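You operate a simulated robot arm through the tools that you are given. There is no shell and no other tool. Be economical: measure what you need, move in short steps, check, and stop when the job is done.

The job below is to be done with a simulated two-armed robot. You get a single attempt, and the scene is never put back.

Task
Hold the blue lamp on the top of the packing bench steady with one hand and flip the blue lamp switch the other way with the other.

Only the result counts: the job must be done as asked and must still hold three seconds after the hand-in. Knocking over, shifting, dropping, spilling or breaking anything else fails it.

Robot
Two 7-joint arms with two-finger parallel grippers on one trunk, on a base that drives. Base frame: it is fixed to the floor where the robot stands at the start and does not move with it; the origin is under the middle of the robot, x ahead of it, y to its left, z up. Lengths are in cm, angles in rad, forces in N, time in s.
The left shoulder is at the start at [5, 16.8, 103.2], the right one opposite. With the tool pointing down near the work surface each hand reaches from about 10 to 66 cm from the robot's upright axis, wherever it stands, measured 20 degrees to its own side. Places, roughly: blue lamp switch [70, 10, 90]. Payload 1.57 kg a hand.
The tool frame of a hand sits at the grasp point between the pads (the TCP): z along the fingers, y along the line on which they close. The tips reach 3 cm beyond it. Largest opening 8 cm; finger width 1.7, thickness 1.2; the body of the gripper, 4 by 8.2 cm, starts 8 cm behind the TCP.
Orientation is told as [roll, pitch, yaw] about the base's x, y, z axes, in that order, counted from this pose: with the fingers straight down and closing along the base's y, the tool's x points along the base's -x, its y along +y and its z along -z.

Tools
- The arms move only by the tool apply_moves. It takes "left_steps", "right_steps" or both (then of equal length, played together; a hand with none holds still); each is a list of rows, each a list of 3 entries, a list of its own where there are three numbers: the shift along the tool's x, y, z in cm, then the turn, a rotation vector about the tool's x, y, z in rad, then the closure, from 0 (fully open) to 1 (shut). In form: [[[tx, ty, tz], [rx, ry, rz], gripper], ...]. A call has 1 to 12 rows; each row is the pose to reach, as a shift and turn from the pose commanded when the call began, along the tool's axes at that moment. Each row takes 0.2 s and may step no farther than 5 cm and 0.15 rad from the row before; otherwise, or with a gripper value out of range, the whole call is refused. A pose out of reach is approached as far as the arm can. The call stops where the force on the tool passes 40 N (or 10 N more than at its start, if that is more) or the arm is blocked; 0.2 s more then pass. The fingers move at their own pace (about 4.5 cm/s each) and stop on an object; they squeeze with about 40 N. The grip force told is the motor's: it shows also when the fingers shut on nothing. Time passes only in rows, and 0.2 s behind the last, so rows that repeat a pose let the fingers close. The reply holds the time, the measured pose of the TCP, the force on the tool along the base axes, the opening and the grip force, in the units named above and with some noise, with the torque about the TCP (base axes, N m) and any sound that the robot's microphone picked up.
- Cameras (640 x 400 px; columns grow to the right, rows downward): "scene" is now at [13.24, 0.31, 127.71]; the picture's right is [0.03, -1.00, 0.00], its down [-0.23, -0.01, -0.97] and it looks along [0.97, 0.03, -0.23] (base axes); focal length 269 px, centre (320, 200). "left" rides on the left gripper at [7.2, 0.7, -12.2] in its tool frame; the picture's right is [-0.09, 1.00, 0.00], its down [-0.84, -0.08, -0.54] and it looks along [-0.54, -0.05, 0.84] (tool axes); focal length 238 px, centre (320, 200). "right" rides on the right gripper at [7.2, -0.7, -12.2] in its tool frame; the picture's right is [0.09, 1.00, 0.00], its down [-0.84, 0.08, -0.54] and it looks along [-0.54, 0.05, 0.84] (tool axes); focal length 238 px, centre (320, 200). There is no depth. A picture from a camera that has moved, and an enlarged one, comes with that camera's place and axes in the base frame and with its lens.
- get_image(camera): a new picture of that camera. The clock stands still meanwhile.
- raise_lower(by): slides the trunk up (or, below 0, down) by that many cm; the arms and the scene camera ride with it, the base frame stays. It gives what a move gives, with no picture.
- steer(legs): drives the robot by 1 to 6 legs, each [ahead, left, turn to the left] in cm, cm and rad, along the robot's own axes; the way and the turn of a leg run together, so that a leg with both is an arc; at most 150 cm and 3.142 rad a leg. The arms and the cameras ride along, it lands a little off, and it stops where it bumps. It gives what a move gives.
- pan_tilt(pan, tilt): turns the head with the scene camera to pan (to the left, within 1.396 rad either way) and tilt (down, from -0.506 to 1.204), counted from straight ahead of the robot. It gives what a move gives.
- close_up(camera, box): a new picture of the part [left, top, right, bottom] of that camera's present view, enlarged. The clock stands still meanwhile.
- sign_off(): hands the job in; it is judged then, once.

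Work in short steps. Places have to be worked out from the pictures, the camera data and where the tool is seen: move nearer, look again, correct. Check each grasp and each placing, and mend what went wrong. You have 120 turns and 108 pictures in all, those below and enlarged ones among them. Open the grippers and draw the arms clear of the work before you hand the job in, unless the task says otherwise; then end with one line.

The tools are called by a JSON object that holds its "method" and its "body". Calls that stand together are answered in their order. apply_moves: Moves the arms, as the interface text tells. Its arguments: {"type":"object","properties":{"left_steps":{"type":"array","items":{"type":"array"}},"right_steps":{"type":"array","items":{"type":"array"}}},"required":[]} The other tools are called the same way: raise_lower (by) slides the trunk up or down; steer (legs) drives the base; pan_tilt (pan, tilt) turns the head that bears the scene camera; get_image (camera) takes a picture; close_up (camera, box) takes an enlarged picture of a part of a camera's view; sign_off () hands the job in.

At the start:

```text
t: 0.0
left_ee_pos: [35.43, 20.55, 118.9]
left_tool_rot: [-0.002, 0.001, 0.0]
left_wrist_force: [-0.2, 0.2, -1.1]
left_moment: [-0.03, 0.01, 0.03]
left_grip_width: 8.01
left_gripper_force: 0.0
right_ee_pos: [38.95, -13.19, 121.79]
right_tool_rot: [0.004, -0.001, -0.001]
right_wrist_force: [-0.4, -0.1, 0.5]
right_moment: [0.0, 0.0, 0.06]
right_grip_width: 7.99
right_gripper_force: 0.0
trunk travel left (down, up): [-20.0, 24.3]
robot x, y, heading: [0.04, 0.18, -0.002]
head pan, tilt: [0.031, 0.23]
```

scene: 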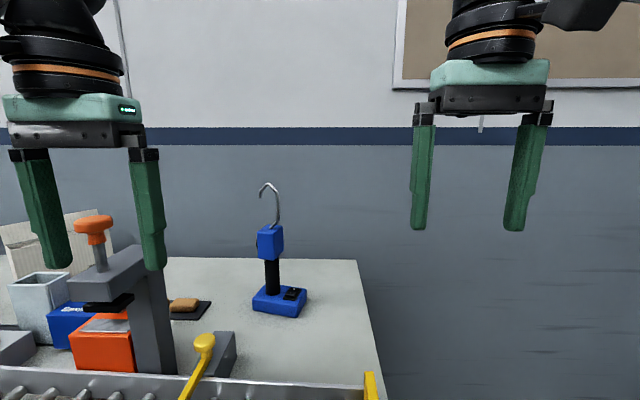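
right: 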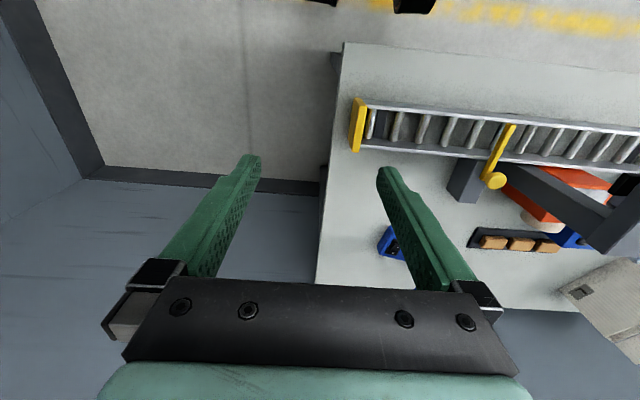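
left: 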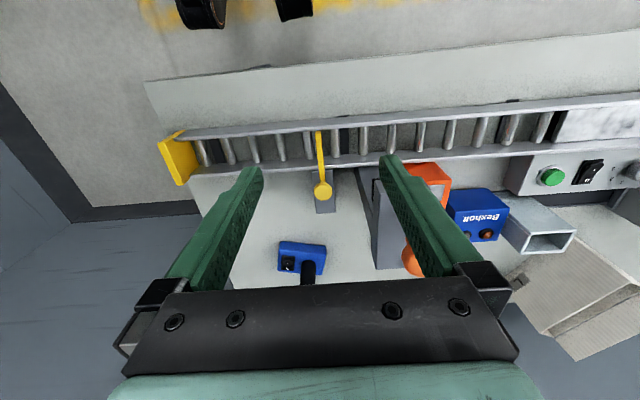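

The blue lamp is a worklight with a base, a dark neck, a blue head and a hook, with a rocker switch on its base. I'll take enlarged views to place it and see the switch.

{"method": "close_up", "body": {"camera": "scene", "box": [220, 170, 340, 330]}}

{"method": "close_up", "body": {"camera": "left", "box": [260, 220, 350, 290]}}

```text
2.50 times, centred on (280, 250) of scene
camera zoom: at [13.24, 0.31, 127.71], right [0.03, -1.0, 0.0], down [-0.23, -0.01, -0.97], along [0.97, 0.03, -0.23], focal length 673 px, centre (420, 75)
```

zoom: 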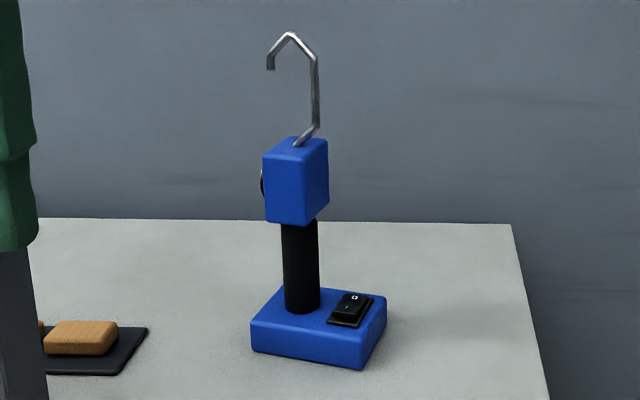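

```text
5.71 times, centred on (305, 255) of left
camera zoom: at [28.33, 21.21, 131.03], right [0.09, 1.0, 0.0], down [0.84, -0.08, 0.54], along [0.54, -0.05, -0.84], focal length 1362 px, centre (406, -114)
```

zoom: 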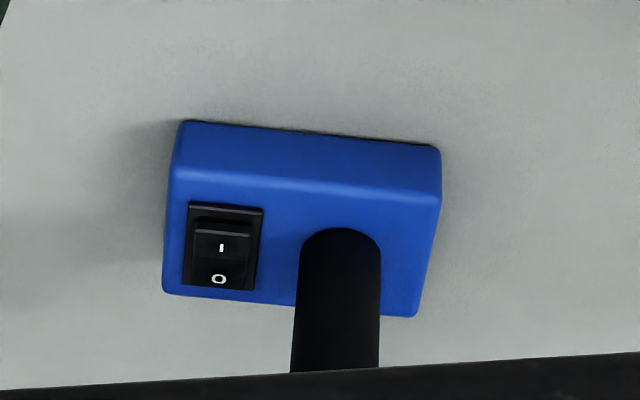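

By triangulation the switch is near [73, 9, 89], which is too far to reach comfortably from here. I'll tilt the head down to see how much room there is between the robot and the bench.

{"method": "pan_tilt", "body": {"pan": 0.0, "tilt": 1.1}}

{"method": "get_image", "body": {"camera": "scene"}}

```text
t: 1.2
left_ee_pos: [35.47, 20.52, 118.78]
left_tool_rot: [-0.001, 0.0, 0.0]
left_wrist_force: [0.7, 0.6, 0.1]
left_moment: [-0.03, 0.01, 0.03]
left_grip_width: 7.98
left_gripper_force: 0.0
right_ee_pos: [38.99, -13.23, 121.76]
right_tool_rot: [0.002, -0.001, -0.001]
right_wrist_force: [0.5, -0.1, 0.9]
right_moment: [-0.03, -0.01, -0.02]
right_grip_width: 8.0
right_gripper_force: 0.0
trunk travel left (down, up): [-20.0, 24.3]
robot x, y, heading: [-0.28, -0.13, 0.002]
head pan, tilt: [0.0, 1.1]
```

```text
102 pictures are left
camera scene: at [10.23, 0.02, 120.45], right [0.0, -1.0, 0.0], down [-0.89, 0.0, -0.45], along [0.45, 0.0, -0.89], focal length 269 px, centre (320, 200)
```

scene: 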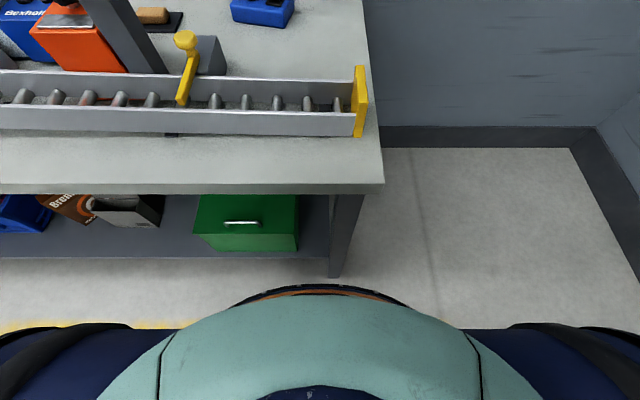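

The base sits only a few cm from the bench front. The floor to the right of the bench (y < -10) is free, and the wall is at about x = 103. I'll drive to the bench's right side and turn toward the lamp.

{"method": "steer", "body": {"legs": [[0, -44, 0], [48, 0, 0], [0, 0, 1.0]]}}

{"method": "pan_tilt", "body": {"pan": 0.1, "tilt": 0.5}}

{"method": "get_image", "body": {"camera": "scene"}}

{"method": "get_image", "body": {"camera": "right"}}

{"method": "get_image", "body": {"camera": "left"}}

```text
t: 10.5
left_ee_pos: [51.36, -2.87, 118.9]
left_tool_rot: [-0.003, 0.0, 0.977]
left_wrist_force: [0.0, -0.9, 0.4]
left_moment: [-0.02, 0.02, 0.0]
left_grip_width: 7.99
left_gripper_force: 0.0
right_ee_pos: [81.23, -19.16, 121.68]
right_tool_rot: [0.001, -0.002, 0.977]
right_wrist_force: [-0.5, 0.0, -0.5]
right_moment: [-0.01, -0.01, 0.01]
right_grip_width: 8.02
right_gripper_force: 0.1
trunk travel left (down, up): [-20.0, 24.3]
robot x, y, heading: [48.56, -44.07, 0.977]
head pan, tilt: [0.0, 1.1]
```

```text
t: 11.5
left_ee_pos: [51.36, -2.95, 118.84]
left_tool_rot: [-0.002, 0.0, 0.977]
left_wrist_force: [-0.6, 0.0, 0.0]
left_moment: [-0.01, -0.02, 0.0]
left_grip_width: 7.99
left_gripper_force: 0.0
right_ee_pos: [81.27, -19.07, 121.77]
right_tool_rot: [0.001, -0.002, 0.976]
right_wrist_force: [-0.6, -1.0, -0.4]
right_moment: [-0.03, -0.02, 0.01]
right_grip_width: 8.01
right_gripper_force: 0.0
trunk travel left (down, up): [-20.0, 24.3]
robot x, y, heading: [48.64, -43.83, 0.975]
head pan, tilt: [0.099, 0.499]
```

```text
101 pictures are left
camera scene: at [55.0, -32.63, 125.21], right [0.88, -0.47, 0.0], down [-0.23, -0.42, -0.88], along [0.42, 0.77, -0.48], focal length 269 px, centre (320, 200)
```

scene: 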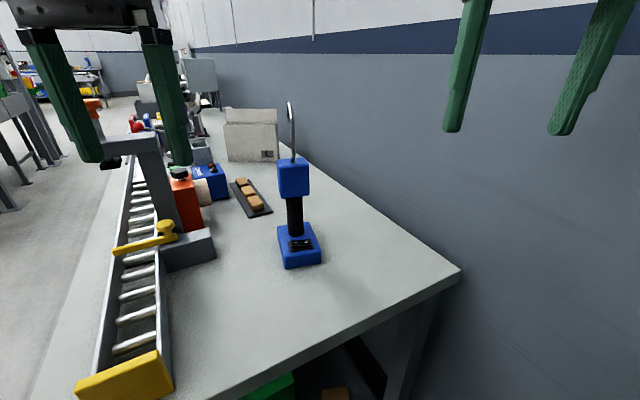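

```text
100 pictures are left
camera right: at [77.84, -25.46, 133.86], right [-0.88, 0.48, 0.0], down [0.41, 0.74, 0.54], along [0.26, 0.48, -0.84], focal length 238 px, centre (320, 200)
```

right: 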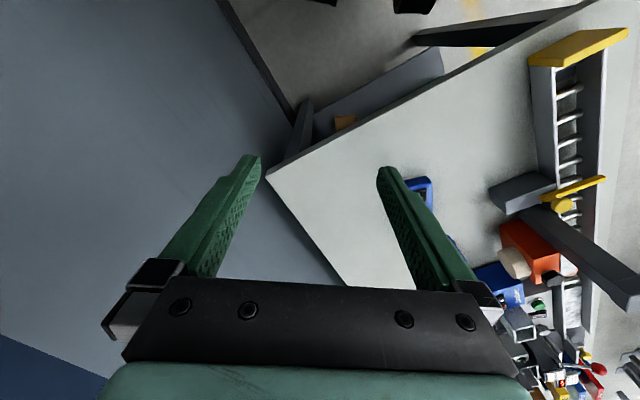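

```text
99 pictures are left
camera left: at [46.79, -8.6, 131.03], right [-0.77, 0.63, 0.0], down [0.53, 0.65, 0.54], along [0.34, 0.42, -0.84], focal length 238 px, centre (320, 200)
```

left: 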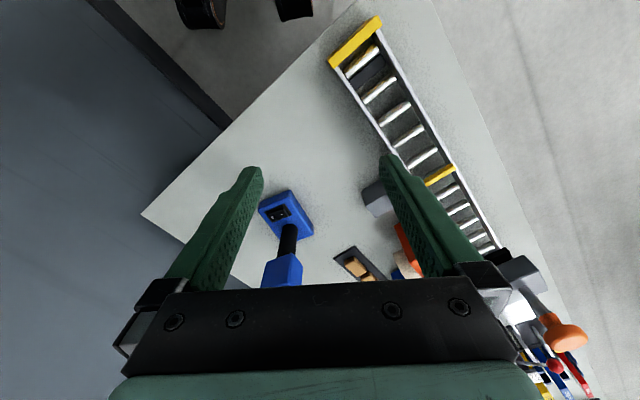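

I've arrived at a good spot with the lamp ahead. I'll enlarge it to fix its position exactly.

{"method": "close_up", "body": {"camera": "scene", "box": [240, 90, 360, 280]}}

{"method": "close_up", "body": {"camera": "left", "box": [240, 180, 340, 290]}}

```text
2.11 times, centred on (300, 185) of scene
camera zoom: at [55.0, -32.63, 125.21], right [0.88, -0.47, 0.0], down [-0.23, -0.42, -0.88], along [0.42, 0.77, -0.48], focal length 567 px, centre (362, 232)
```

zoom: 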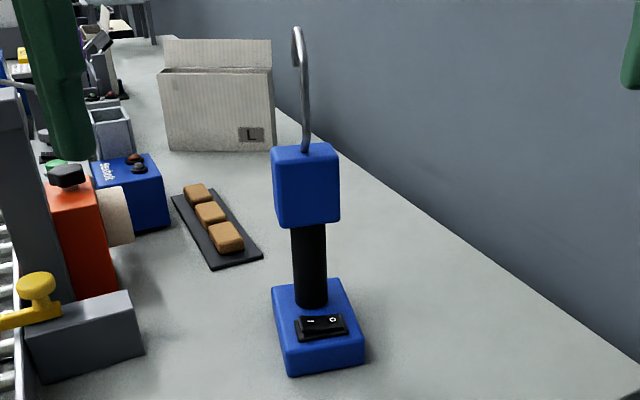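

```text
3.64 times, centred on (290, 235) of left
camera zoom: at [46.79, -8.6, 131.03], right [-0.77, 0.63, 0.0], down [0.53, 0.65, 0.54], along [0.34, 0.42, -0.84], focal length 867 px, centre (429, 73)
```

zoom: 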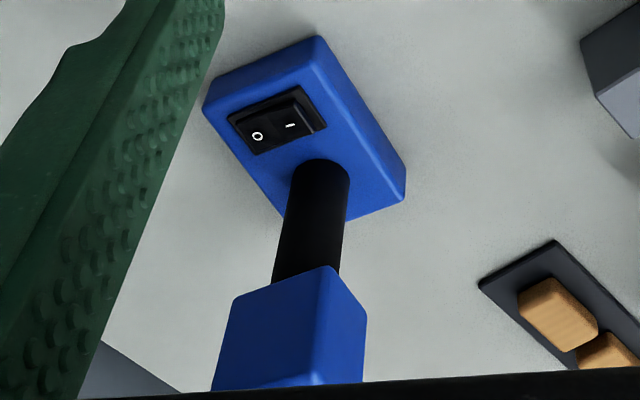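

The switch is near [73.3, 9.5, 88.9] and the neck near [74, 14], about 3.4 cm thick, with the head starting around z 99.5. I need to know which half of the rocker is raised, so I'll zoom in further.

{"method": "close_up", "body": {"camera": "scene", "box": [284, 230, 324, 255]}}

{"method": "close_up", "body": {"camera": "left", "box": [260, 195, 300, 220]}}

```text
16.00 times, centred on (304, 242) of scene
camera zoom: at [55.0, -32.63, 125.21], right [0.88, -0.47, 0.0], down [-0.23, -0.42, -0.88], along [0.42, 0.77, -0.48], focal length 4310 px, centre (576, -480)
```

zoom: 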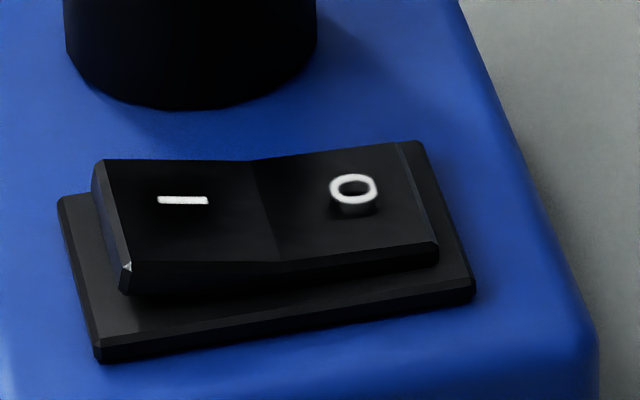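

```text
16.00 times, centred on (280, 208) of left
camera zoom: at [46.79, -8.6, 131.03], right [-0.77, 0.63, 0.0], down [0.53, 0.65, 0.54], along [0.34, 0.42, -0.84], focal length 3814 px, centre (960, 80)
```

zoom: 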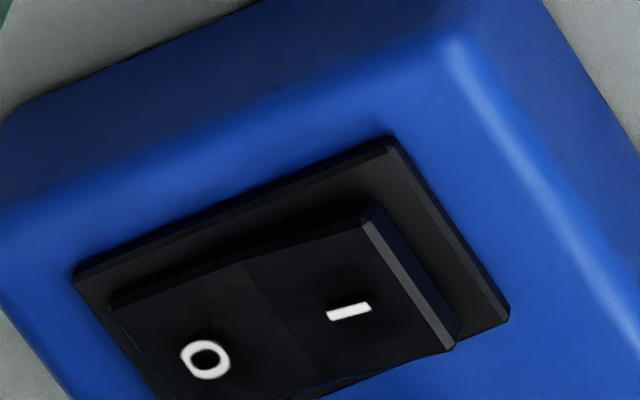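

The "I" half (low-x end, about [72.2, 10, 89.5]) is raised, so that is the half to press. First I turn both hands in place at their current height, left to yaw ≈0.15 and right to yaw ≈1.37, and shut the right gripper.

{"method": "apply_moves", "body": {"left_steps": [[[0, 0, 0], [0, 0, 0.138], 0], [[0, 0, 0], [0, 0, 0.276], 0], [[0, 0, 0], [0, 0, 0.414], 0], [[0, 0, 0], [0, 0, 0.552], 0], [[0, 0, 0], [0, 0, 0.69], 0], [[0, 0, 0], [0, 0, 0.827], 0]], "right_steps": [[[0, 0, 0], [0, 0, -0.1], 1], [[0, 0, 0], [0, 0, -0.2], 1], [[0, 0, 0], [0, 0, -0.3], 1], [[0, 0, 0], [0, 0, -0.393], 1], [[0, 0, 0], [0, 0, -0.393], 1], [[0, 0, 0], [0, 0, -0.393], 1]]}}

{"method": "apply_moves", "body": {"left_steps": [[[0, 0, 0], [0, -0.14, 0], 0], [[0, 0, 0], [0, -0.28, 0], 0], [[0, 0, 0], [0, -0.42, 0], 0], [[0, 0, 0], [0, -0.56, 0], 0], [[0, 0, 0], [0, -0.7, 0], 0], [[0, 0, 0], [0, -0.84, 0], 0], [[0, 0, 0], [0, -0.96, 0], 0]], "right_steps": [[[0, 0, 0], [0, -0.14, 0], 1], [[0, 0, 0], [0, -0.28, 0], 1], [[0, 0, 0], [0, -0.42, 0], 1], [[0, 0, 0], [0, -0.56, 0], 1], [[0, 0, 0], [0, -0.6, 0], 1], [[0, 0, 0], [0, -0.6, 0], 1], [[0, 0, 0], [0, -0.6, 0], 1]]}}

```text
t: 12.9
left_ee_pos: [51.33, -3.11, 118.83]
left_tool_rot: [-0.003, -0.003, 0.15]
left_wrist_force: [0.4, 0.0, 0.1]
left_moment: [-0.01, 0.01, 0.0]
left_grip_width: 8.0
left_gripper_force: 0.1
right_ee_pos: [81.26, -19.01, 121.71]
right_tool_rot: [0.0, 0.0, 1.369]
right_wrist_force: [0.5, 0.1, -0.3]
right_moment: [0.0, -0.01, 0.0]
right_grip_width: 0.01
right_gripper_force: 20.7
trunk travel left (down, up): [-20.0, 24.3]
robot x, y, heading: [48.28, -44.02, 0.978]
head pan, tilt: [0.099, 0.499]
```

```text
t: 14.5
left_ee_pos: [51.35, -3.05, 118.75]
left_tool_rot: [-0.002, -0.964, 0.154]
left_wrist_force: [0.2, -0.4, -0.5]
left_moment: [-0.01, 0.01, 0.0]
left_grip_width: 7.99
left_gripper_force: 0.1
right_ee_pos: [81.28, -19.21, 121.73]
right_tool_rot: [0.001, -0.602, 1.365]
right_wrist_force: [-0.5, 0.1, -0.4]
right_moment: [0.0, -0.02, 0.01]
right_grip_width: 0.0
right_gripper_force: 21.1
trunk travel left (down, up): [-20.0, 24.3]
robot x, y, heading: [48.73, -43.92, 0.978]
head pan, tilt: [0.099, 0.499]
```

Both orientations are right. I bring the left hand to a pre-grasp 13 cm back from the neck along its fingers, then look.

{"method": "apply_moves", "body": {"left_steps": [[[0.9, 1.92, 3.13], [0, 0, 0], 0], [[1.8, 3.85, 6.26], [0, 0, 0], 0], [[2.7, 5.77, 9.39], [0, 0, 0], 0], [[3.6, 7.7, 12.5], [0, 0, 0], 0], [[4.5, 9.6, 15.6], [0, 0, 0], 0], [[5.4, 11.5, 18.8], [0, 0, 0], 0], [[6.36, 13.47, 21.9], [0, 0, 0], 0]]}}

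{"method": "get_image", "body": {"camera": "left"}}

{"method": "get_image", "body": {"camera": "scene"}}

```text
t: 16.1
left_ee_pos: [63.58, 12.56, 100.85]
left_tool_rot: [0.0, -0.962, 0.153]
left_wrist_force: [-0.6, -0.5, 0.5]
left_moment: [0.04, 0.0, 0.03]
left_grip_width: 8.04
left_gripper_force: 0.1
right_ee_pos: [81.28, -19.03, 121.77]
right_tool_rot: [0.0, -0.603, 1.368]
right_wrist_force: [-1.3, 0.4, -0.1]
right_moment: [-0.02, -0.03, 0.0]
right_grip_width: 0.0
right_gripper_force: 21.9
trunk travel left (down, up): [-20.0, 24.3]
robot x, y, heading: [48.31, -44.08, 0.979]
head pan, tilt: [0.099, 0.499]
```

```text
94 pictures are left
camera left: at [49.4, 11.05, 101.82], right [-0.1, 0.99, 0.08], down [0.05, -0.07, 1.0], along [0.99, 0.1, -0.04], focal length 238 px, centre (320, 200)
```

left: 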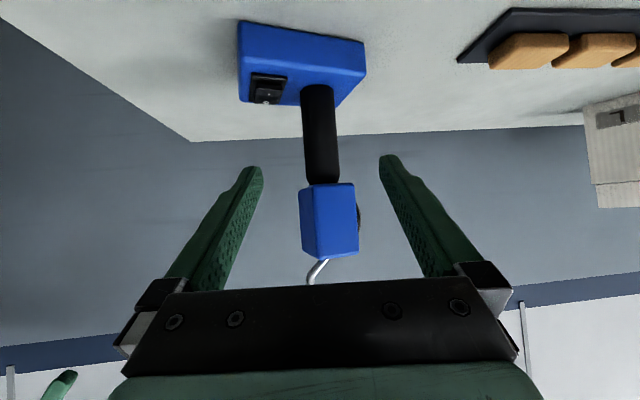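

```text
93 pictures are left
camera scene: at [55.02, -32.61, 125.22], right [0.88, -0.47, 0.0], down [-0.23, -0.42, -0.88], along [0.42, 0.77, -0.48], focal length 269 px, centre (320, 200)
```

scene: 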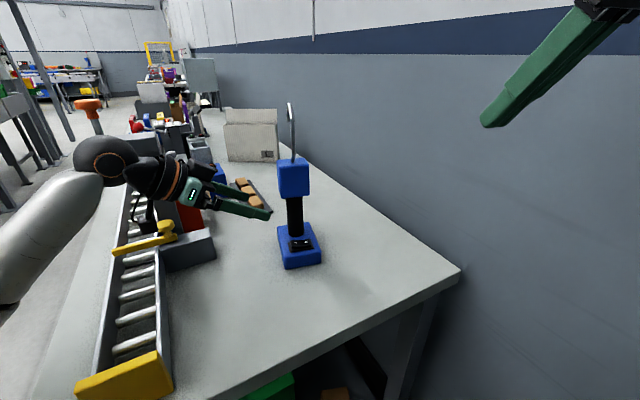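

The neck is centred between the fingers (column 320). I advance 13 cm along the fingers with a slight lift, so the tips stay clear of the base and the fingers below the head.

{"method": "apply_moves", "body": {"left_steps": [[[-0.3, 0, 3], [0, 0, 0], 0], [[-0.6, 0, 6], [0, 0, 0], 0], [[-0.9, 0, 9], [0, 0, 0], 0], [[-0.9, 0, 11], [0, 0, 0], 0], [[-0.9, 0, 13], [0, 0, 0], 0]]}}

{"method": "get_image", "body": {"camera": "left"}}

{"method": "close_up", "body": {"camera": "scene", "box": [190, 120, 370, 280]}}

```text
t: 17.3
left_ee_pos: [73.11, 15.08, 95.32]
left_tool_rot: [0.018, -0.972, 0.16]
left_wrist_force: [0.8, 0.3, -0.4]
left_moment: [-0.04, -0.02, 0.04]
left_grip_width: 8.0
left_gripper_force: 0.1
right_ee_pos: [80.32, -18.87, 122.19]
right_tool_rot: [-0.007, -0.605, 1.375]
right_wrist_force: [1.1, 0.8, 0.0]
right_moment: [-0.01, -0.01, -0.02]
right_grip_width: 0.0
right_gripper_force: 21.9
trunk travel left (down, up): [-20.0, 24.3]
robot x, y, heading: [48.54, -44.02, 0.977]
head pan, tilt: [0.099, 0.499]
```

```text
92 pictures are left
camera left: at [58.97, 13.29, 96.2], right [-0.12, 0.99, 0.09], down [0.04, -0.08, 1.0], along [0.99, 0.12, -0.03], focal length 238 px, centre (320, 200)
```

left: 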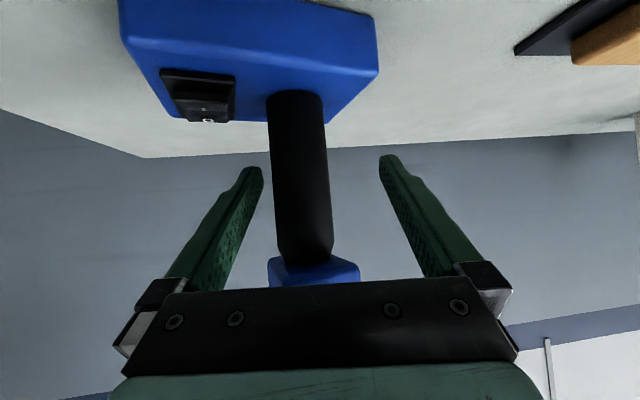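

```text
2.50 times, centred on (280, 200) of scene
camera zoom: at [54.18, -32.55, 125.44], right [0.88, -0.47, 0.01], down [-0.22, -0.42, -0.88], along [0.42, 0.77, -0.48], focal length 673 px, centre (420, 200)
```

zoom: 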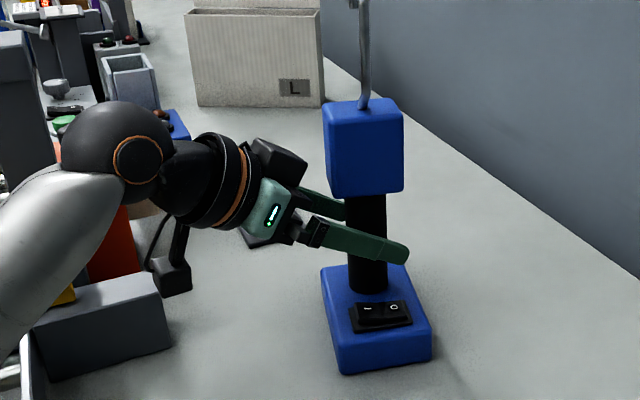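

The robot's body has tilted slightly: the scene camera and the idle right hand both shifted. Some link of the left arm may be pressing on something, so I'm checking the wider view.

{"method": "pan_tilt", "body": {"pan": 0.5, "tilt": 0.8}}

{"method": "get_image", "body": {"camera": "scene"}}

```text
t: 18.2
left_ee_pos: [73.09, 14.99, 95.35]
left_tool_rot: [0.025, -0.974, 0.152]
left_wrist_force: [0.0, 0.2, 0.0]
left_moment: [0.03, -0.01, -0.01]
left_grip_width: 7.97
left_gripper_force: 0.0
right_ee_pos: [80.46, -19.18, 122.17]
right_tool_rot: [-0.008, -0.604, 1.375]
right_wrist_force: [-1.6, 0.0, -0.8]
right_moment: [0.03, 0.04, 0.02]
right_grip_width: 0.01
right_gripper_force: 21.5
trunk travel left (down, up): [-20.0, 24.3]
robot x, y, heading: [48.23, -43.95, 0.978]
head pan, tilt: [0.499, 0.799]
```

```text
90 pictures are left
camera scene: at [50.62, -32.7, 122.69], right [1.0, -0.09, 0.01], down [-0.06, -0.71, -0.7], along [0.07, 0.7, -0.72], focal length 269 px, centre (320, 200)
```

scene: 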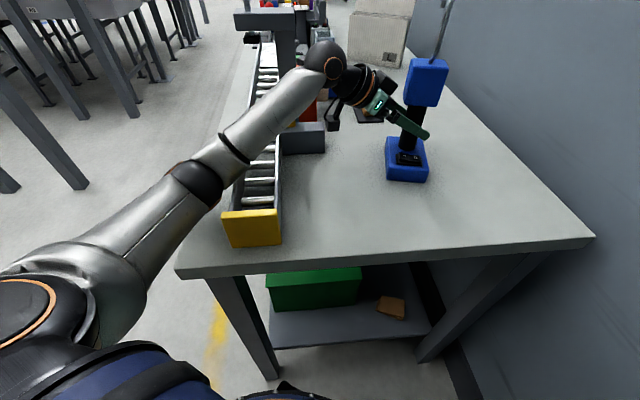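

The left forearm lies over the conveyor and lever area and is probably touching it. I back straight out the way I came and recheck.

{"method": "apply_moves", "body": {"left_steps": [[[0, 0, -2], [0, 0, 0], 0], [[0, 0, -4], [0, 0, 0], 0], [[0.3, 0, -7], [0, 0, 0], 0], [[0.6, 0, -10], [0, 0, 0], 0], [[0.9, 0, -13], [0, 0, 0], 0]]}}

{"method": "get_image", "body": {"camera": "scene"}}

```text
t: 19.4
left_ee_pos: [63.43, 12.53, 101.06]
left_tool_rot: [-0.005, -0.96, 0.154]
left_wrist_force: [-0.1, -0.4, 0.5]
left_moment: [-0.02, -0.04, 0.02]
left_grip_width: 8.0
left_gripper_force: 0.1
right_ee_pos: [81.21, -19.09, 121.86]
right_tool_rot: [0.0, -0.601, 1.369]
right_wrist_force: [-0.3, -0.1, 0.0]
right_moment: [-0.03, 0.0, 0.0]
right_grip_width: 0.0
right_gripper_force: 21.1
trunk travel left (down, up): [-20.0, 24.3]
robot x, y, heading: [48.56, -43.93, 0.981]
head pan, tilt: [0.499, 0.799]
```

```text
89 pictures are left
camera scene: at [51.43, -32.61, 122.62], right [1.0, -0.09, 0.0], down [-0.07, -0.71, -0.7], along [0.07, 0.69, -0.72], focal length 269 px, centre (320, 200)
```

scene: 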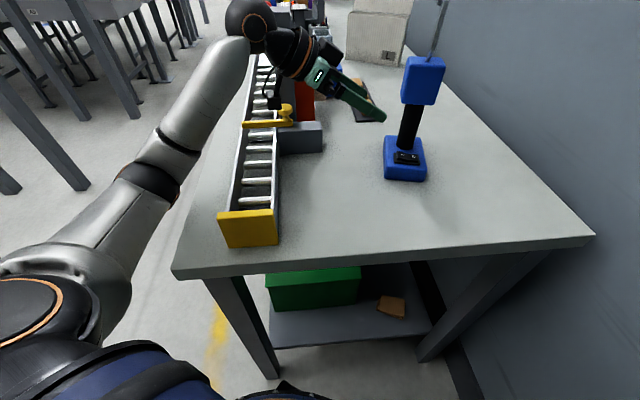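

Backing out restored the posture and the lever looks undisturbed. I'll approach from higher and farther right so the arm doesn't cross the conveyor. That means pulling the left hand toward me, raising the trunk, and shifting the base about 10 cm in +x.

{"method": "apply_moves", "body": {"left_steps": [[[0.3, -3.5, -0.4], [0, 0, 0], 0], [[0.6, -7, -0.8], [0, 0, 0], 0], [[0.9, -10.5, -1.2], [0, 0, 0], 0], [[1.2, -13.8, -1.7], [0, 0, 0], 0]], "right_steps": [[[0, 2, 0], [0, 0, 0], 1], [[0, 4, 0], [0, 0, 0], 1], [[0, 6, 0], [0, 0, 0], 1], [[0, 8, 0], [0, 0, 0], 1]]}}

{"method": "raise_lower", "body": {"by": 18}}

{"method": "steer", "body": {"legs": [[5.6, -8.3, 0]]}}

{"method": "get_image", "body": {"camera": "scene"}}

```text
t: 20.4
left_ee_pos: [63.6, -1.52, 101.25]
left_tool_rot: [-0.001, -0.963, 0.153]
left_wrist_force: [0.5, 0.1, 0.4]
left_moment: [-0.01, 0.01, 0.05]
left_grip_width: 8.0
left_gripper_force: 0.1
right_ee_pos: [73.21, -17.38, 121.83]
right_tool_rot: [0.002, -0.6, 1.367]
right_wrist_force: [0.5, 0.6, -0.3]
right_moment: [0.01, 0.02, 0.02]
right_grip_width: 0.0
right_gripper_force: 21.2
trunk travel left (down, up): [-20.0, 24.3]
robot x, y, heading: [48.93, -43.9, 0.979]
head pan, tilt: [0.499, 0.799]
```

```text
t: 22.4
left_ee_pos: [63.53, -1.36, 119.22]
left_tool_rot: [-0.003, -0.962, 0.153]
left_wrist_force: [-0.6, 0.4, 0.5]
left_moment: [-0.01, 0.0, 0.01]
left_grip_width: 8.01
left_gripper_force: 0.1
right_ee_pos: [73.12, -17.49, 139.79]
right_tool_rot: [0.001, -0.602, 1.367]
right_wrist_force: [0.0, 0.2, 0.2]
right_moment: [-0.03, 0.01, 0.03]
right_grip_width: 0.02
right_gripper_force: 21.3
trunk travel left (down, up): [-38.0, 6.3]
robot x, y, heading: [48.28, -44.36, 0.975]
head pan, tilt: [0.499, 0.799]
```

```text
t: 23.8
left_ee_pos: [73.78, -1.57, 119.14]
left_tool_rot: [-0.002, -0.96, 0.151]
left_wrist_force: [-0.2, -0.2, -0.5]
left_moment: [-0.02, 0.01, -0.01]
left_grip_width: 7.99
left_gripper_force: 0.1
right_ee_pos: [83.34, -17.45, 139.66]
right_tool_rot: [0.002, -0.601, 1.368]
right_wrist_force: [0.0, 0.7, 0.6]
right_moment: [0.02, 0.0, 0.01]
right_grip_width: 0.0
right_gripper_force: 20.8
trunk travel left (down, up): [-38.0, 6.3]
robot x, y, heading: [58.75, -43.96, 0.976]
head pan, tilt: [0.499, 0.799]
```

```text
88 pictures are left
camera scene: at [61.62, -32.66, 140.62], right [1.0, -0.09, 0.0], down [-0.07, -0.71, -0.7], along [0.07, 0.69, -0.72], focal length 269 px, centre (320, 200)
```

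scene: 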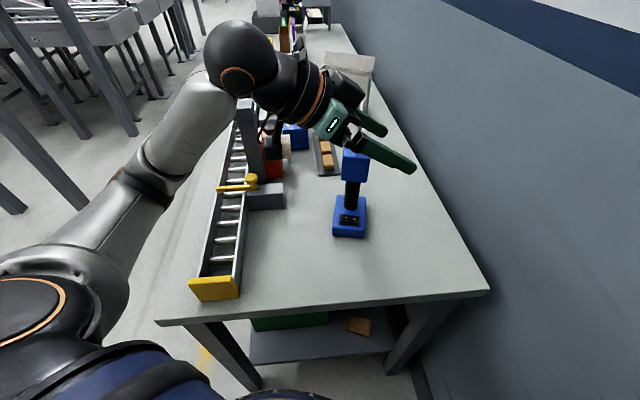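

The stance is good. I turn the left hand to yaw 0.4 so its arm stays nearer me, and the right hand to yaw 1.65.

{"method": "apply_moves", "body": {"left_steps": [[[0, 0, 0], [-0.102, 0, -0.072], 0], [[0, 0, 0], [-0.205, 0, -0.1435], 0]], "right_steps": [[[0, 0, 0], [-0.079, 0, -0.1155], 1], [[0, 0, 0], [-0.158, 0, -0.231], 1]]}}

{"method": "apply_moves", "body": {"left_steps": [[[2.7, 2.38, 0.97], [0, 0, 0], 0], [[5.4, 4.77, 1.95], [0, 0, 0], 0], [[8.1, 7.15, 2.92], [0, 0, 0], 0], [[10.8, 9.53, 3.9], [0, 0, 0], 0], [[13.5, 11.9, 4.87], [0, 0, 0], 0], [[16.2, 14.3, 5.85], [0, 0, 0], 0]]}}

{"method": "get_image", "body": {"camera": "scene"}}

{"method": "get_image", "body": {"camera": "left"}}

```text
t: 24.4
left_ee_pos: [73.08, -1.79, 119.39]
left_tool_rot: [-0.006, -0.967, 0.406]
left_wrist_force: [-0.1, -0.5, -0.3]
left_moment: [0.0, 0.02, -0.01]
left_grip_width: 8.01
left_gripper_force: 0.1
right_ee_pos: [82.49, -17.7, 140.09]
right_tool_rot: [-0.013, -0.607, 1.656]
right_wrist_force: [-0.1, 0.3, 0.2]
right_moment: [0.0, 0.01, -0.01]
right_grip_width: 0.01
right_gripper_force: 21.6
trunk travel left (down, up): [-38.0, 6.3]
robot x, y, heading: [58.43, -44.06, 0.972]
head pan, tilt: [0.499, 0.799]
```

```text
t: 25.8
left_ee_pos: [63.36, 9.39, 102.84]
left_tool_rot: [-0.002, -0.972, 0.404]
left_wrist_force: [0.3, -1.2, 0.2]
left_moment: [0.01, -0.02, 0.02]
left_grip_width: 7.99
left_gripper_force: 0.0
right_ee_pos: [82.51, -17.75, 139.85]
right_tool_rot: [-0.009, -0.603, 1.653]
right_wrist_force: [0.0, 0.2, 0.3]
right_moment: [0.0, 0.0, 0.01]
right_grip_width: 0.02
right_gripper_force: 21.7
trunk travel left (down, up): [-38.0, 6.3]
robot x, y, heading: [58.51, -44.15, 0.98]
head pan, tilt: [0.499, 0.799]
```

```text
87 pictures are left
camera scene: at [60.78, -32.84, 140.66], right [1.0, -0.09, 0.01], down [-0.06, -0.71, -0.7], along [0.07, 0.7, -0.72], focal length 269 px, centre (320, 200)
```

scene: 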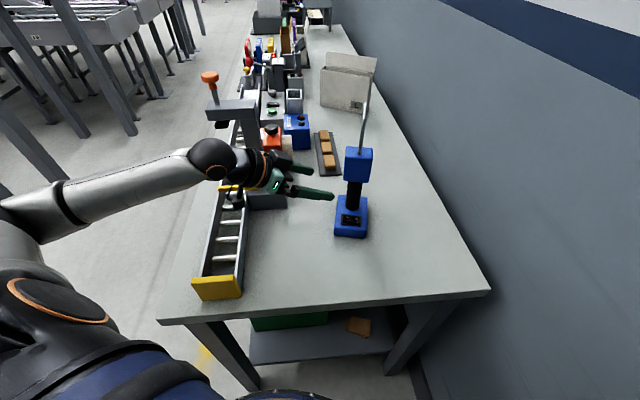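

```text
86 pictures are left
camera left: at [50.16, 4.58, 103.7], right [-0.34, 0.94, 0.07], down [0.05, -0.06, 1.0], along [0.94, 0.34, -0.03], focal length 238 px, centre (320, 200)
```

left: 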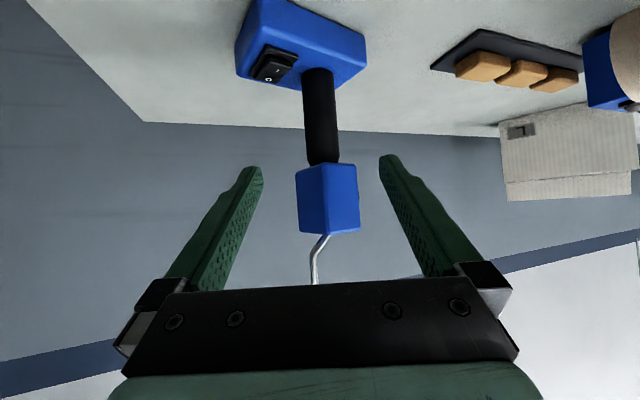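

The neck is again centred at column 320, and the wrist is well above the conveyor and lever. I advance 13.5 cm along the fingers in small rows.

{"method": "apply_moves", "body": {"left_steps": [[[0, 0, 3], [0, 0, 0], 0], [[0, 0, 6], [0, 0, 0], 0], [[0, 0, 9], [0, 0, 0], 0], [[0, 0, 11.5], [0, 0, 0], 0], [[0, 0, 13.5], [0, 0, 0], 0], [[0, 0, 13.5], [0, 0, 0], 0]]}}

{"method": "get_image", "body": {"camera": "scene"}}

{"method": "get_image", "body": {"camera": "left"}}

```text
t: 27.2
left_ee_pos: [73.79, 14.03, 95.05]
left_tool_rot: [-0.005, -0.97, 0.406]
left_wrist_force: [-0.5, 0.2, -0.3]
left_moment: [0.01, -0.01, 0.02]
left_grip_width: 7.98
left_gripper_force: 0.1
right_ee_pos: [82.51, -17.6, 140.01]
right_tool_rot: [-0.009, -0.602, 1.652]
right_wrist_force: [-0.5, -0.3, 0.2]
right_moment: [-0.03, 0.02, -0.04]
right_grip_width: 0.03
right_gripper_force: 21.3
trunk travel left (down, up): [-38.0, 6.3]
robot x, y, heading: [58.72, -44.06, 0.979]
head pan, tilt: [0.499, 0.799]
```

```text
85 pictures are left
camera scene: at [60.78, -32.84, 140.66], right [1.0, -0.09, 0.01], down [-0.06, -0.71, -0.7], along [0.07, 0.7, -0.72], focal length 269 px, centre (320, 200)
```

scene: 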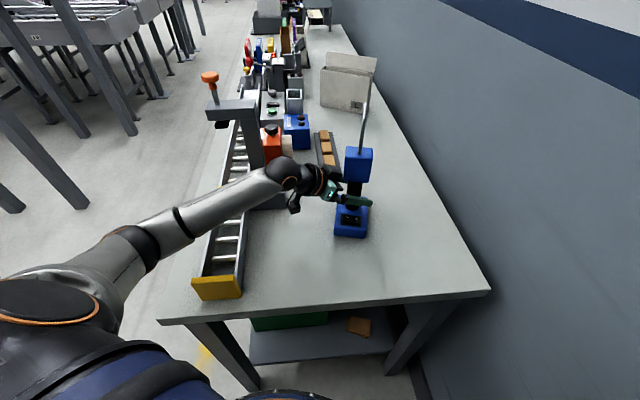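

```text
84 pictures are left
camera left: at [60.46, 9.21, 96.06], right [-0.34, 0.94, 0.07], down [0.05, -0.06, 1.0], along [0.94, 0.34, -0.03], focal length 238 px, centre (320, 200)
```

left: 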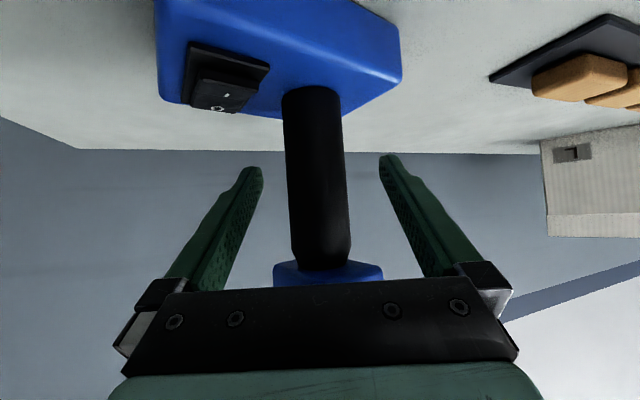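

The hand is at [73.8, 14.0, 95] with the neck centred and no force. Closing the left gripper.

{"method": "apply_moves", "body": {"left_steps": [[[0, 0, 0], [0, 0, 0], 0.3], [[0, 0, 0], [0, 0, 0], 0.5], [[0, 0, 0], [0, 0, 0], 0.7], [[0, 0, 0], [0, 0, 0], 1], [[0, 0, 0], [0, 0, 0], 1], [[0, 0, 0], [0, 0, 0], 1]]}}

{"method": "get_image", "body": {"camera": "left"}}

{"method": "close_up", "body": {"camera": "scene", "box": [310, 135, 400, 245]}}

```text
t: 28.6
left_ee_pos: [73.66, 14.09, 95.16]
left_tool_rot: [-0.005, -0.967, 0.405]
left_wrist_force: [3.0, -3.9, 2.7]
left_moment: [-0.03, -0.09, -0.02]
left_grip_width: 3.52
left_gripper_force: 39.9
right_ee_pos: [82.44, -17.74, 139.73]
right_tool_rot: [-0.01, -0.601, 1.651]
right_wrist_force: [0.5, -0.2, 0.1]
right_moment: [0.0, 0.02, -0.03]
right_grip_width: 0.0
right_gripper_force: 21.7
trunk travel left (down, up): [-38.0, 6.3]
robot x, y, heading: [58.58, -44.14, 0.978]
head pan, tilt: [0.499, 0.799]
```

```text
83 pictures are left
camera left: at [60.46, 9.18, 96.08], right [-0.34, 0.94, 0.07], down [0.05, -0.06, 1.0], along [0.94, 0.34, -0.03], focal length 238 px, centre (320, 200)
```

left: 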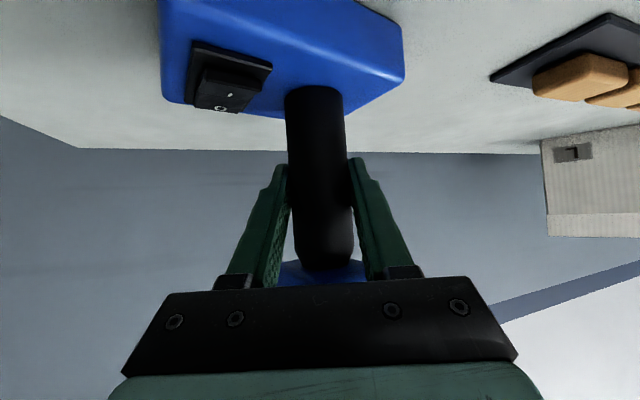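

```text
3.64 times, centred on (355, 190) of scene
camera zoom: at [60.78, -32.84, 140.66], right [1.0, -0.09, 0.01], down [-0.06, -0.71, -0.7], along [0.07, 0.7, -0.72], focal length 979 px, centre (193, 236)
```

zoom: 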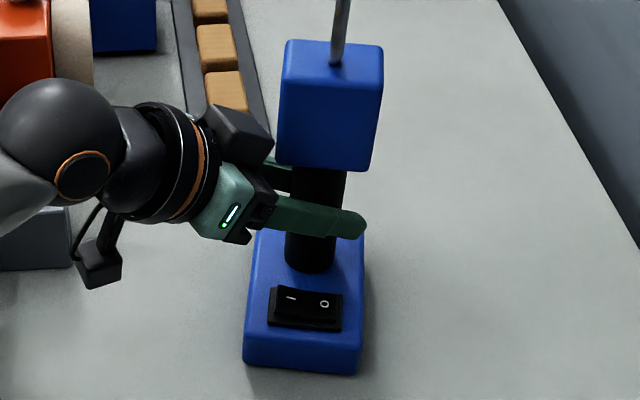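

The lamp is gripped (opening 3.5, force 40 N). With the left hand holding, I tilt the right hand a bit more and bring it to a waypoint in front of the lamp, clear of the left gripper.

{"method": "apply_moves", "body": {"right_steps": [[[0, 0, 0], [0, -0.1, 0], 1], [[0, 0, 0], [0, -0.2, 0], 1]]}}

{"method": "apply_moves", "body": {"right_steps": [[[2.2, 1.6, 3.65], [0, 0, 0], 1], [[4.4, 3.2, 7.3], [0, 0, 0], 1], [[6.6, 4.8, 10.95], [0, 0, 0], 1], [[8.8, 6.4, 14.6], [0, 0, 0], 1], [[11, 8, 18.25], [0, 0, 0], 1], [[13.3, 9.5, 21.9], [0, 0, 0], 1]]}}

{"method": "get_image", "body": {"camera": "scene"}}

{"method": "get_image", "body": {"camera": "right"}}

```text
t: 29.4
left_ee_pos: [72.72, 14.22, 95.09]
left_tool_rot: [-0.012, -0.976, 0.412]
left_wrist_force: [-2.3, -3.1, 3.8]
left_moment: [0.2, 0.43, 0.18]
left_grip_width: 3.53
left_gripper_force: 39.7
right_ee_pos: [80.06, -17.6, 140.44]
right_tool_rot: [-0.058, -0.805, 1.701]
right_wrist_force: [-0.4, 0.0, 0.2]
right_moment: [-0.05, 0.0, 0.02]
right_grip_width: 0.02
right_gripper_force: 21.9
trunk travel left (down, up): [-38.0, 6.3]
robot x, y, heading: [58.23, -44.02, 0.984]
head pan, tilt: [0.499, 0.799]
stopped in row 2 (right hand): the arm was blocked; the commanded pose is now the measured one
```

```text
t: 30.8
left_ee_pos: [73.49, 14.06, 95.22]
left_tool_rot: [-0.002, -0.966, 0.405]
left_wrist_force: [-0.3, -0.2, -5.0]
left_moment: [0.02, 0.03, 0.03]
left_grip_width: 3.52
left_gripper_force: 40.1
right_ee_pos: [72.22, -12.19, 115.39]
right_tool_rot: [-0.026, -0.809, 1.677]
right_wrist_force: [-0.3, 0.1, 0.8]
right_moment: [0.01, 0.01, -0.01]
right_grip_width: 0.0
right_gripper_force: 21.4
trunk travel left (down, up): [-38.0, 6.3]
robot x, y, heading: [58.7, -43.88, 0.979]
head pan, tilt: [0.499, 0.799]
```

```text
81 pictures are left
camera scene: at [60.73, -32.96, 140.67], right [1.0, -0.09, 0.01], down [-0.06, -0.71, -0.7], along [0.07, 0.7, -0.71], focal length 269 px, centre (320, 200)
```

scene: 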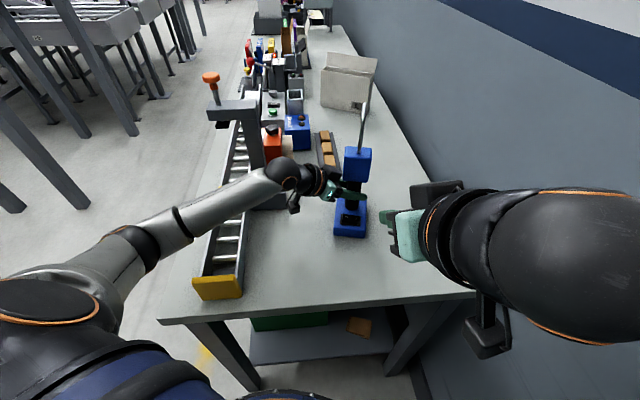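

```text
80 pictures are left
camera right: at [74.17, -25.88, 118.43], right [-0.98, -0.15, -0.08], down [-0.11, 0.18, 0.98], along [-0.13, 0.97, -0.19], focal length 238 px, centre (320, 200)
```

right: 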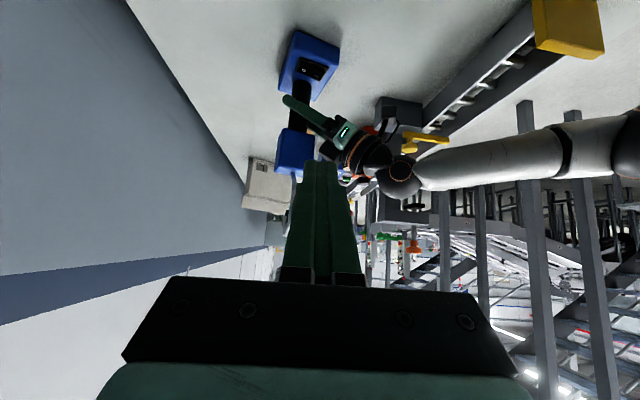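

The stop came from the right arm's elbow touching something, most likely the wall at x≈103, and that nudges the body. I'll open the left hand for now so no sway drags the lamp, then settle the right arm and regrip.

{"method": "apply_moves", "body": {"left_steps": [[[0, 0, 0], [0, 0, 0], 0.3], [[0, 0, 0], [0, 0, 0], 0], [[0, 0, 0], [0, 0, 0], 0], [[0, 0, 0], [0, 0, 0], 0]]}}

{"method": "pan_tilt", "body": {"pan": -0.6, "tilt": 0.5}}

{"method": "get_image", "body": {"camera": "scene"}}

{"method": "get_image", "body": {"camera": "left"}}

```text
t: 31.8
left_ee_pos: [73.48, 14.12, 95.11]
left_tool_rot: [-0.005, -0.966, 0.405]
left_wrist_force: [-0.5, 0.8, -0.4]
left_moment: [0.03, -0.03, 0.0]
left_grip_width: 7.98
left_gripper_force: 0.1
right_ee_pos: [72.38, -12.04, 115.2]
right_tool_rot: [-0.025, -0.806, 1.672]
right_wrist_force: [-0.4, 0.2, 1.0]
right_moment: [-0.02, 0.0, -0.02]
right_grip_width: 0.01
right_gripper_force: 21.2
trunk travel left (down, up): [-38.0, 6.3]
robot x, y, heading: [58.2, -44.01, 0.976]
head pan, tilt: [0.499, 0.799]
```

```text
t: 33.1
left_ee_pos: [73.6, 14.2, 95.01]
left_tool_rot: [-0.005, -0.964, 0.406]
left_wrist_force: [0.2, -0.5, 0.8]
left_moment: [0.02, 0.0, 0.0]
left_grip_width: 7.98
left_gripper_force: 0.1
right_ee_pos: [72.3, -12.04, 115.27]
right_tool_rot: [-0.027, -0.806, 1.672]
right_wrist_force: [-0.2, 0.9, 0.4]
right_moment: [-0.03, -0.03, 0.01]
right_grip_width: 0.0
right_gripper_force: 21.4
trunk travel left (down, up): [-38.0, 6.3]
robot x, y, heading: [58.16, -43.97, 0.978]
head pan, tilt: [-0.6, 0.499]
```

```text
79 pictures are left
camera scene: at [68.4, -37.45, 143.3], right [0.37, -0.93, 0.0], down [-0.44, -0.18, -0.88], along [0.82, 0.32, -0.47], focal length 269 px, centre (320, 200)
```

scene: 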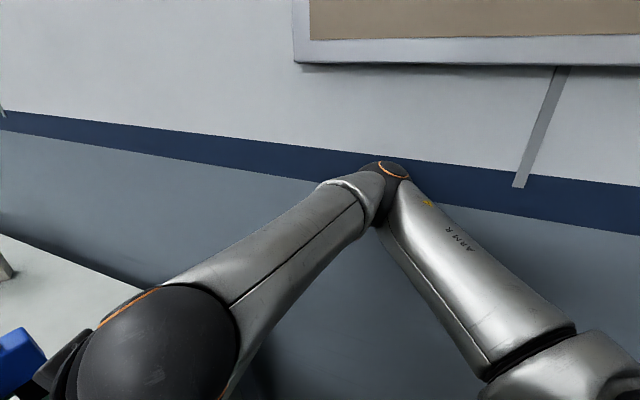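

```text
78 pictures are left
camera left: at [60.29, 9.26, 96.0], right [-0.34, 0.94, 0.07], down [0.06, -0.06, 1.0], along [0.94, 0.34, -0.04], focal length 238 px, centre (320, 200)
```

left: 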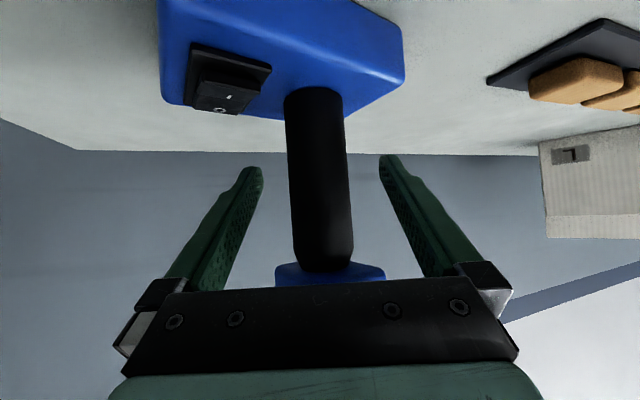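

The right elbow is indeed against the wall. I back the left hand out, then shift the base about 5 cm away from the wall and turn it a little clockwise.

{"method": "apply_moves", "body": {"left_steps": [[[0, 0, -3], [0, 0, 0], 0], [[0, 0, -6], [0, 0, 0], 0], [[0, 0, -9], [0, 0, 0], 0], [[0, 0, -13.5], [0, 0, 0], 0], [[-4, -3.6, -14.96], [0, 0, 0], 0], [[-8, -7.15, -16.4], [0, 0, 0], 0], [[-12, -10.7, -17.9], [0, 0, 0], 0], [[-16.2, -14.3, -19.35], [0, 0, 0], 0]]}}

{"method": "steer", "body": {"legs": [[-2.8, 4.15, 0], [0, 0, -0.25]]}}

{"method": "get_image", "body": {"camera": "scene"}}

```text
refused: row 5 steps farther than a row can; nothing moved
```

```text
t: 35.1
left_ee_pos: [83.27, 8.29, 94.81]
left_tool_rot: [-0.003, -0.957, 0.147]
left_wrist_force: [-1.1, -0.6, -0.2]
left_moment: [0.01, -0.09, 0.03]
left_grip_width: 7.98
left_gripper_force: 0.1
right_ee_pos: [75.58, -16.61, 115.24]
right_tool_rot: [-0.017, -0.806, 1.408]
right_wrist_force: [0.0, 0.0, 0.2]
right_moment: [0.02, 0.02, 0.03]
right_grip_width: 0.01
right_gripper_force: 21.2
trunk travel left (down, up): [-38.0, 6.3]
robot x, y, heading: [53.68, -43.74, 0.722]
head pan, tilt: [-0.6, 0.499]
```

```text
77 pictures are left
camera scene: at [65.34, -40.29, 143.21], right [0.12, -0.99, 0.0], down [-0.48, -0.06, -0.88], along [0.87, 0.1, -0.48], focal length 269 px, centre (320, 200)
```

scene: 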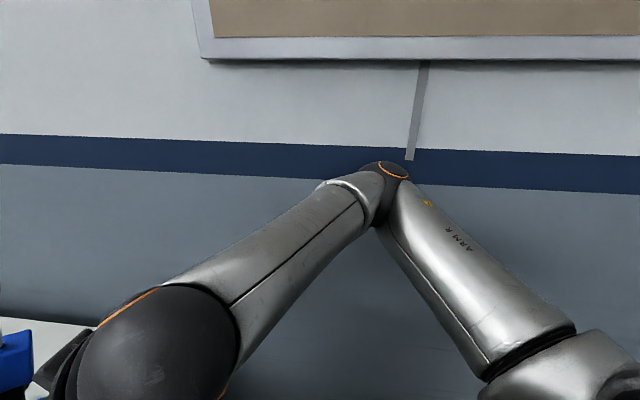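

That was my mistake: the left retreat was refused because one row was too long, yet the drive still ran with the hand around the lamp. I need to see what happened to the lamp.

{"method": "pan_tilt", "body": {"pan": 0.4, "tilt": 0.6}}

{"method": "get_image", "body": {"camera": "scene"}}

{"method": "get_image", "body": {"camera": "left"}}

{"method": "get_image", "body": {"camera": "right"}}

```text
t: 36.4
left_ee_pos: [83.29, 8.28, 94.8]
left_tool_rot: [-0.005, -0.957, 0.146]
left_wrist_force: [-0.6, -0.7, -0.3]
left_moment: [-0.01, -0.08, 0.05]
left_grip_width: 8.01
left_gripper_force: 0.0
right_ee_pos: [75.52, -16.66, 115.12]
right_tool_rot: [-0.017, -0.807, 1.41]
right_wrist_force: [0.6, -0.6, 0.7]
right_moment: [-0.03, -0.02, -0.01]
right_grip_width: 0.03
right_gripper_force: 21.1
trunk travel left (down, up): [-38.0, 6.3]
robot x, y, heading: [53.54, -43.81, 0.718]
head pan, tilt: [0.4, 0.6]
```

```text
76 pictures are left
camera scene: at [60.16, -33.4, 142.31], right [0.9, -0.44, 0.0], down [-0.25, -0.51, -0.83], along [0.36, 0.74, -0.56], focal length 269 px, centre (320, 200)
```

scene: 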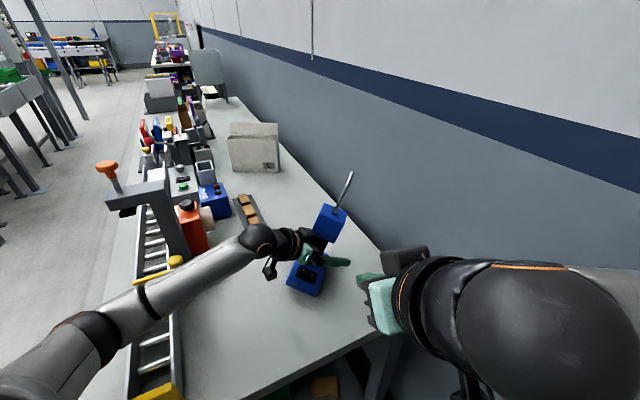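

```text
75 pictures are left
camera left: at [69.11, 6.96, 95.87], right [-0.09, 0.99, 0.07], down [0.05, -0.07, 1.0], along [0.99, 0.09, -0.04], focal length 238 px, centre (320, 200)
```

left: 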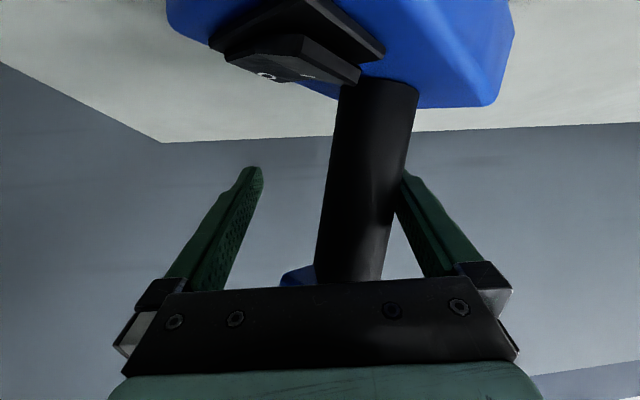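

```text
74 pictures are left
camera right: at [73.79, -30.37, 118.31], right [-0.99, 0.11, -0.08], down [-0.05, 0.2, 0.98], along [0.12, 0.97, -0.19], focal length 238 px, centre (320, 200)
```

right: 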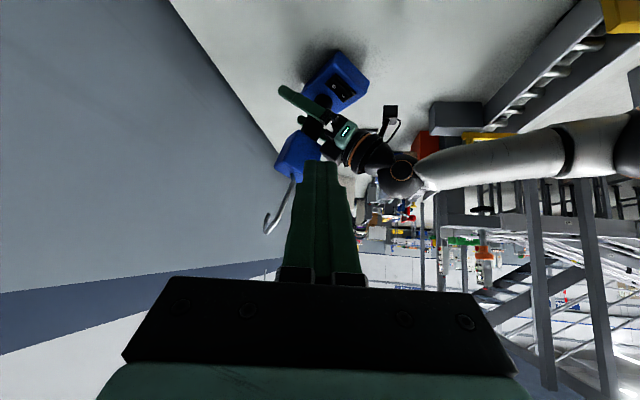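

The lamp has been pushed and seems to be leaning in the gripper. A closer look before any further motion.

{"method": "close_up", "body": {"camera": "scene", "box": [240, 160, 370, 310]}}

{"method": "close_up", "body": {"camera": "right", "box": [230, 40, 420, 240]}}

```text
2.67 times, centred on (305, 235) of scene
camera zoom: at [60.16, -33.4, 142.31], right [0.9, -0.44, 0.0], down [-0.25, -0.51, -0.83], along [0.36, 0.74, -0.56], focal length 718 px, centre (360, 107)
```

zoom: 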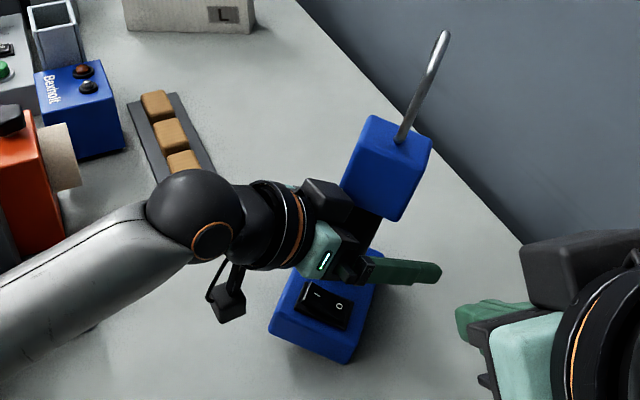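

```text
2.00 times, centred on (325, 140) of right
camera zoom: at [73.79, -30.37, 118.31], right [-0.99, 0.11, -0.08], down [-0.05, 0.2, 0.98], along [0.12, 0.97, -0.19], focal length 477 px, centre (310, 320)
```

zoom: 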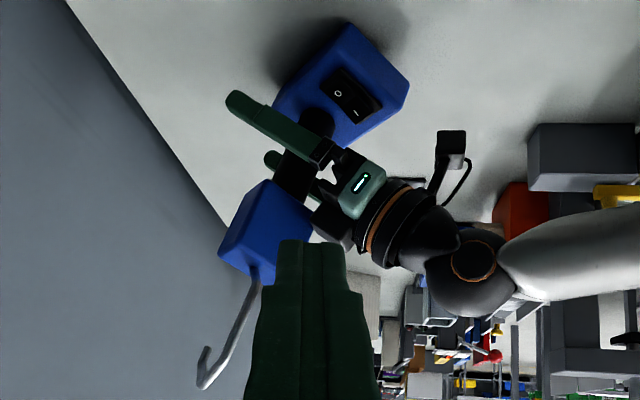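

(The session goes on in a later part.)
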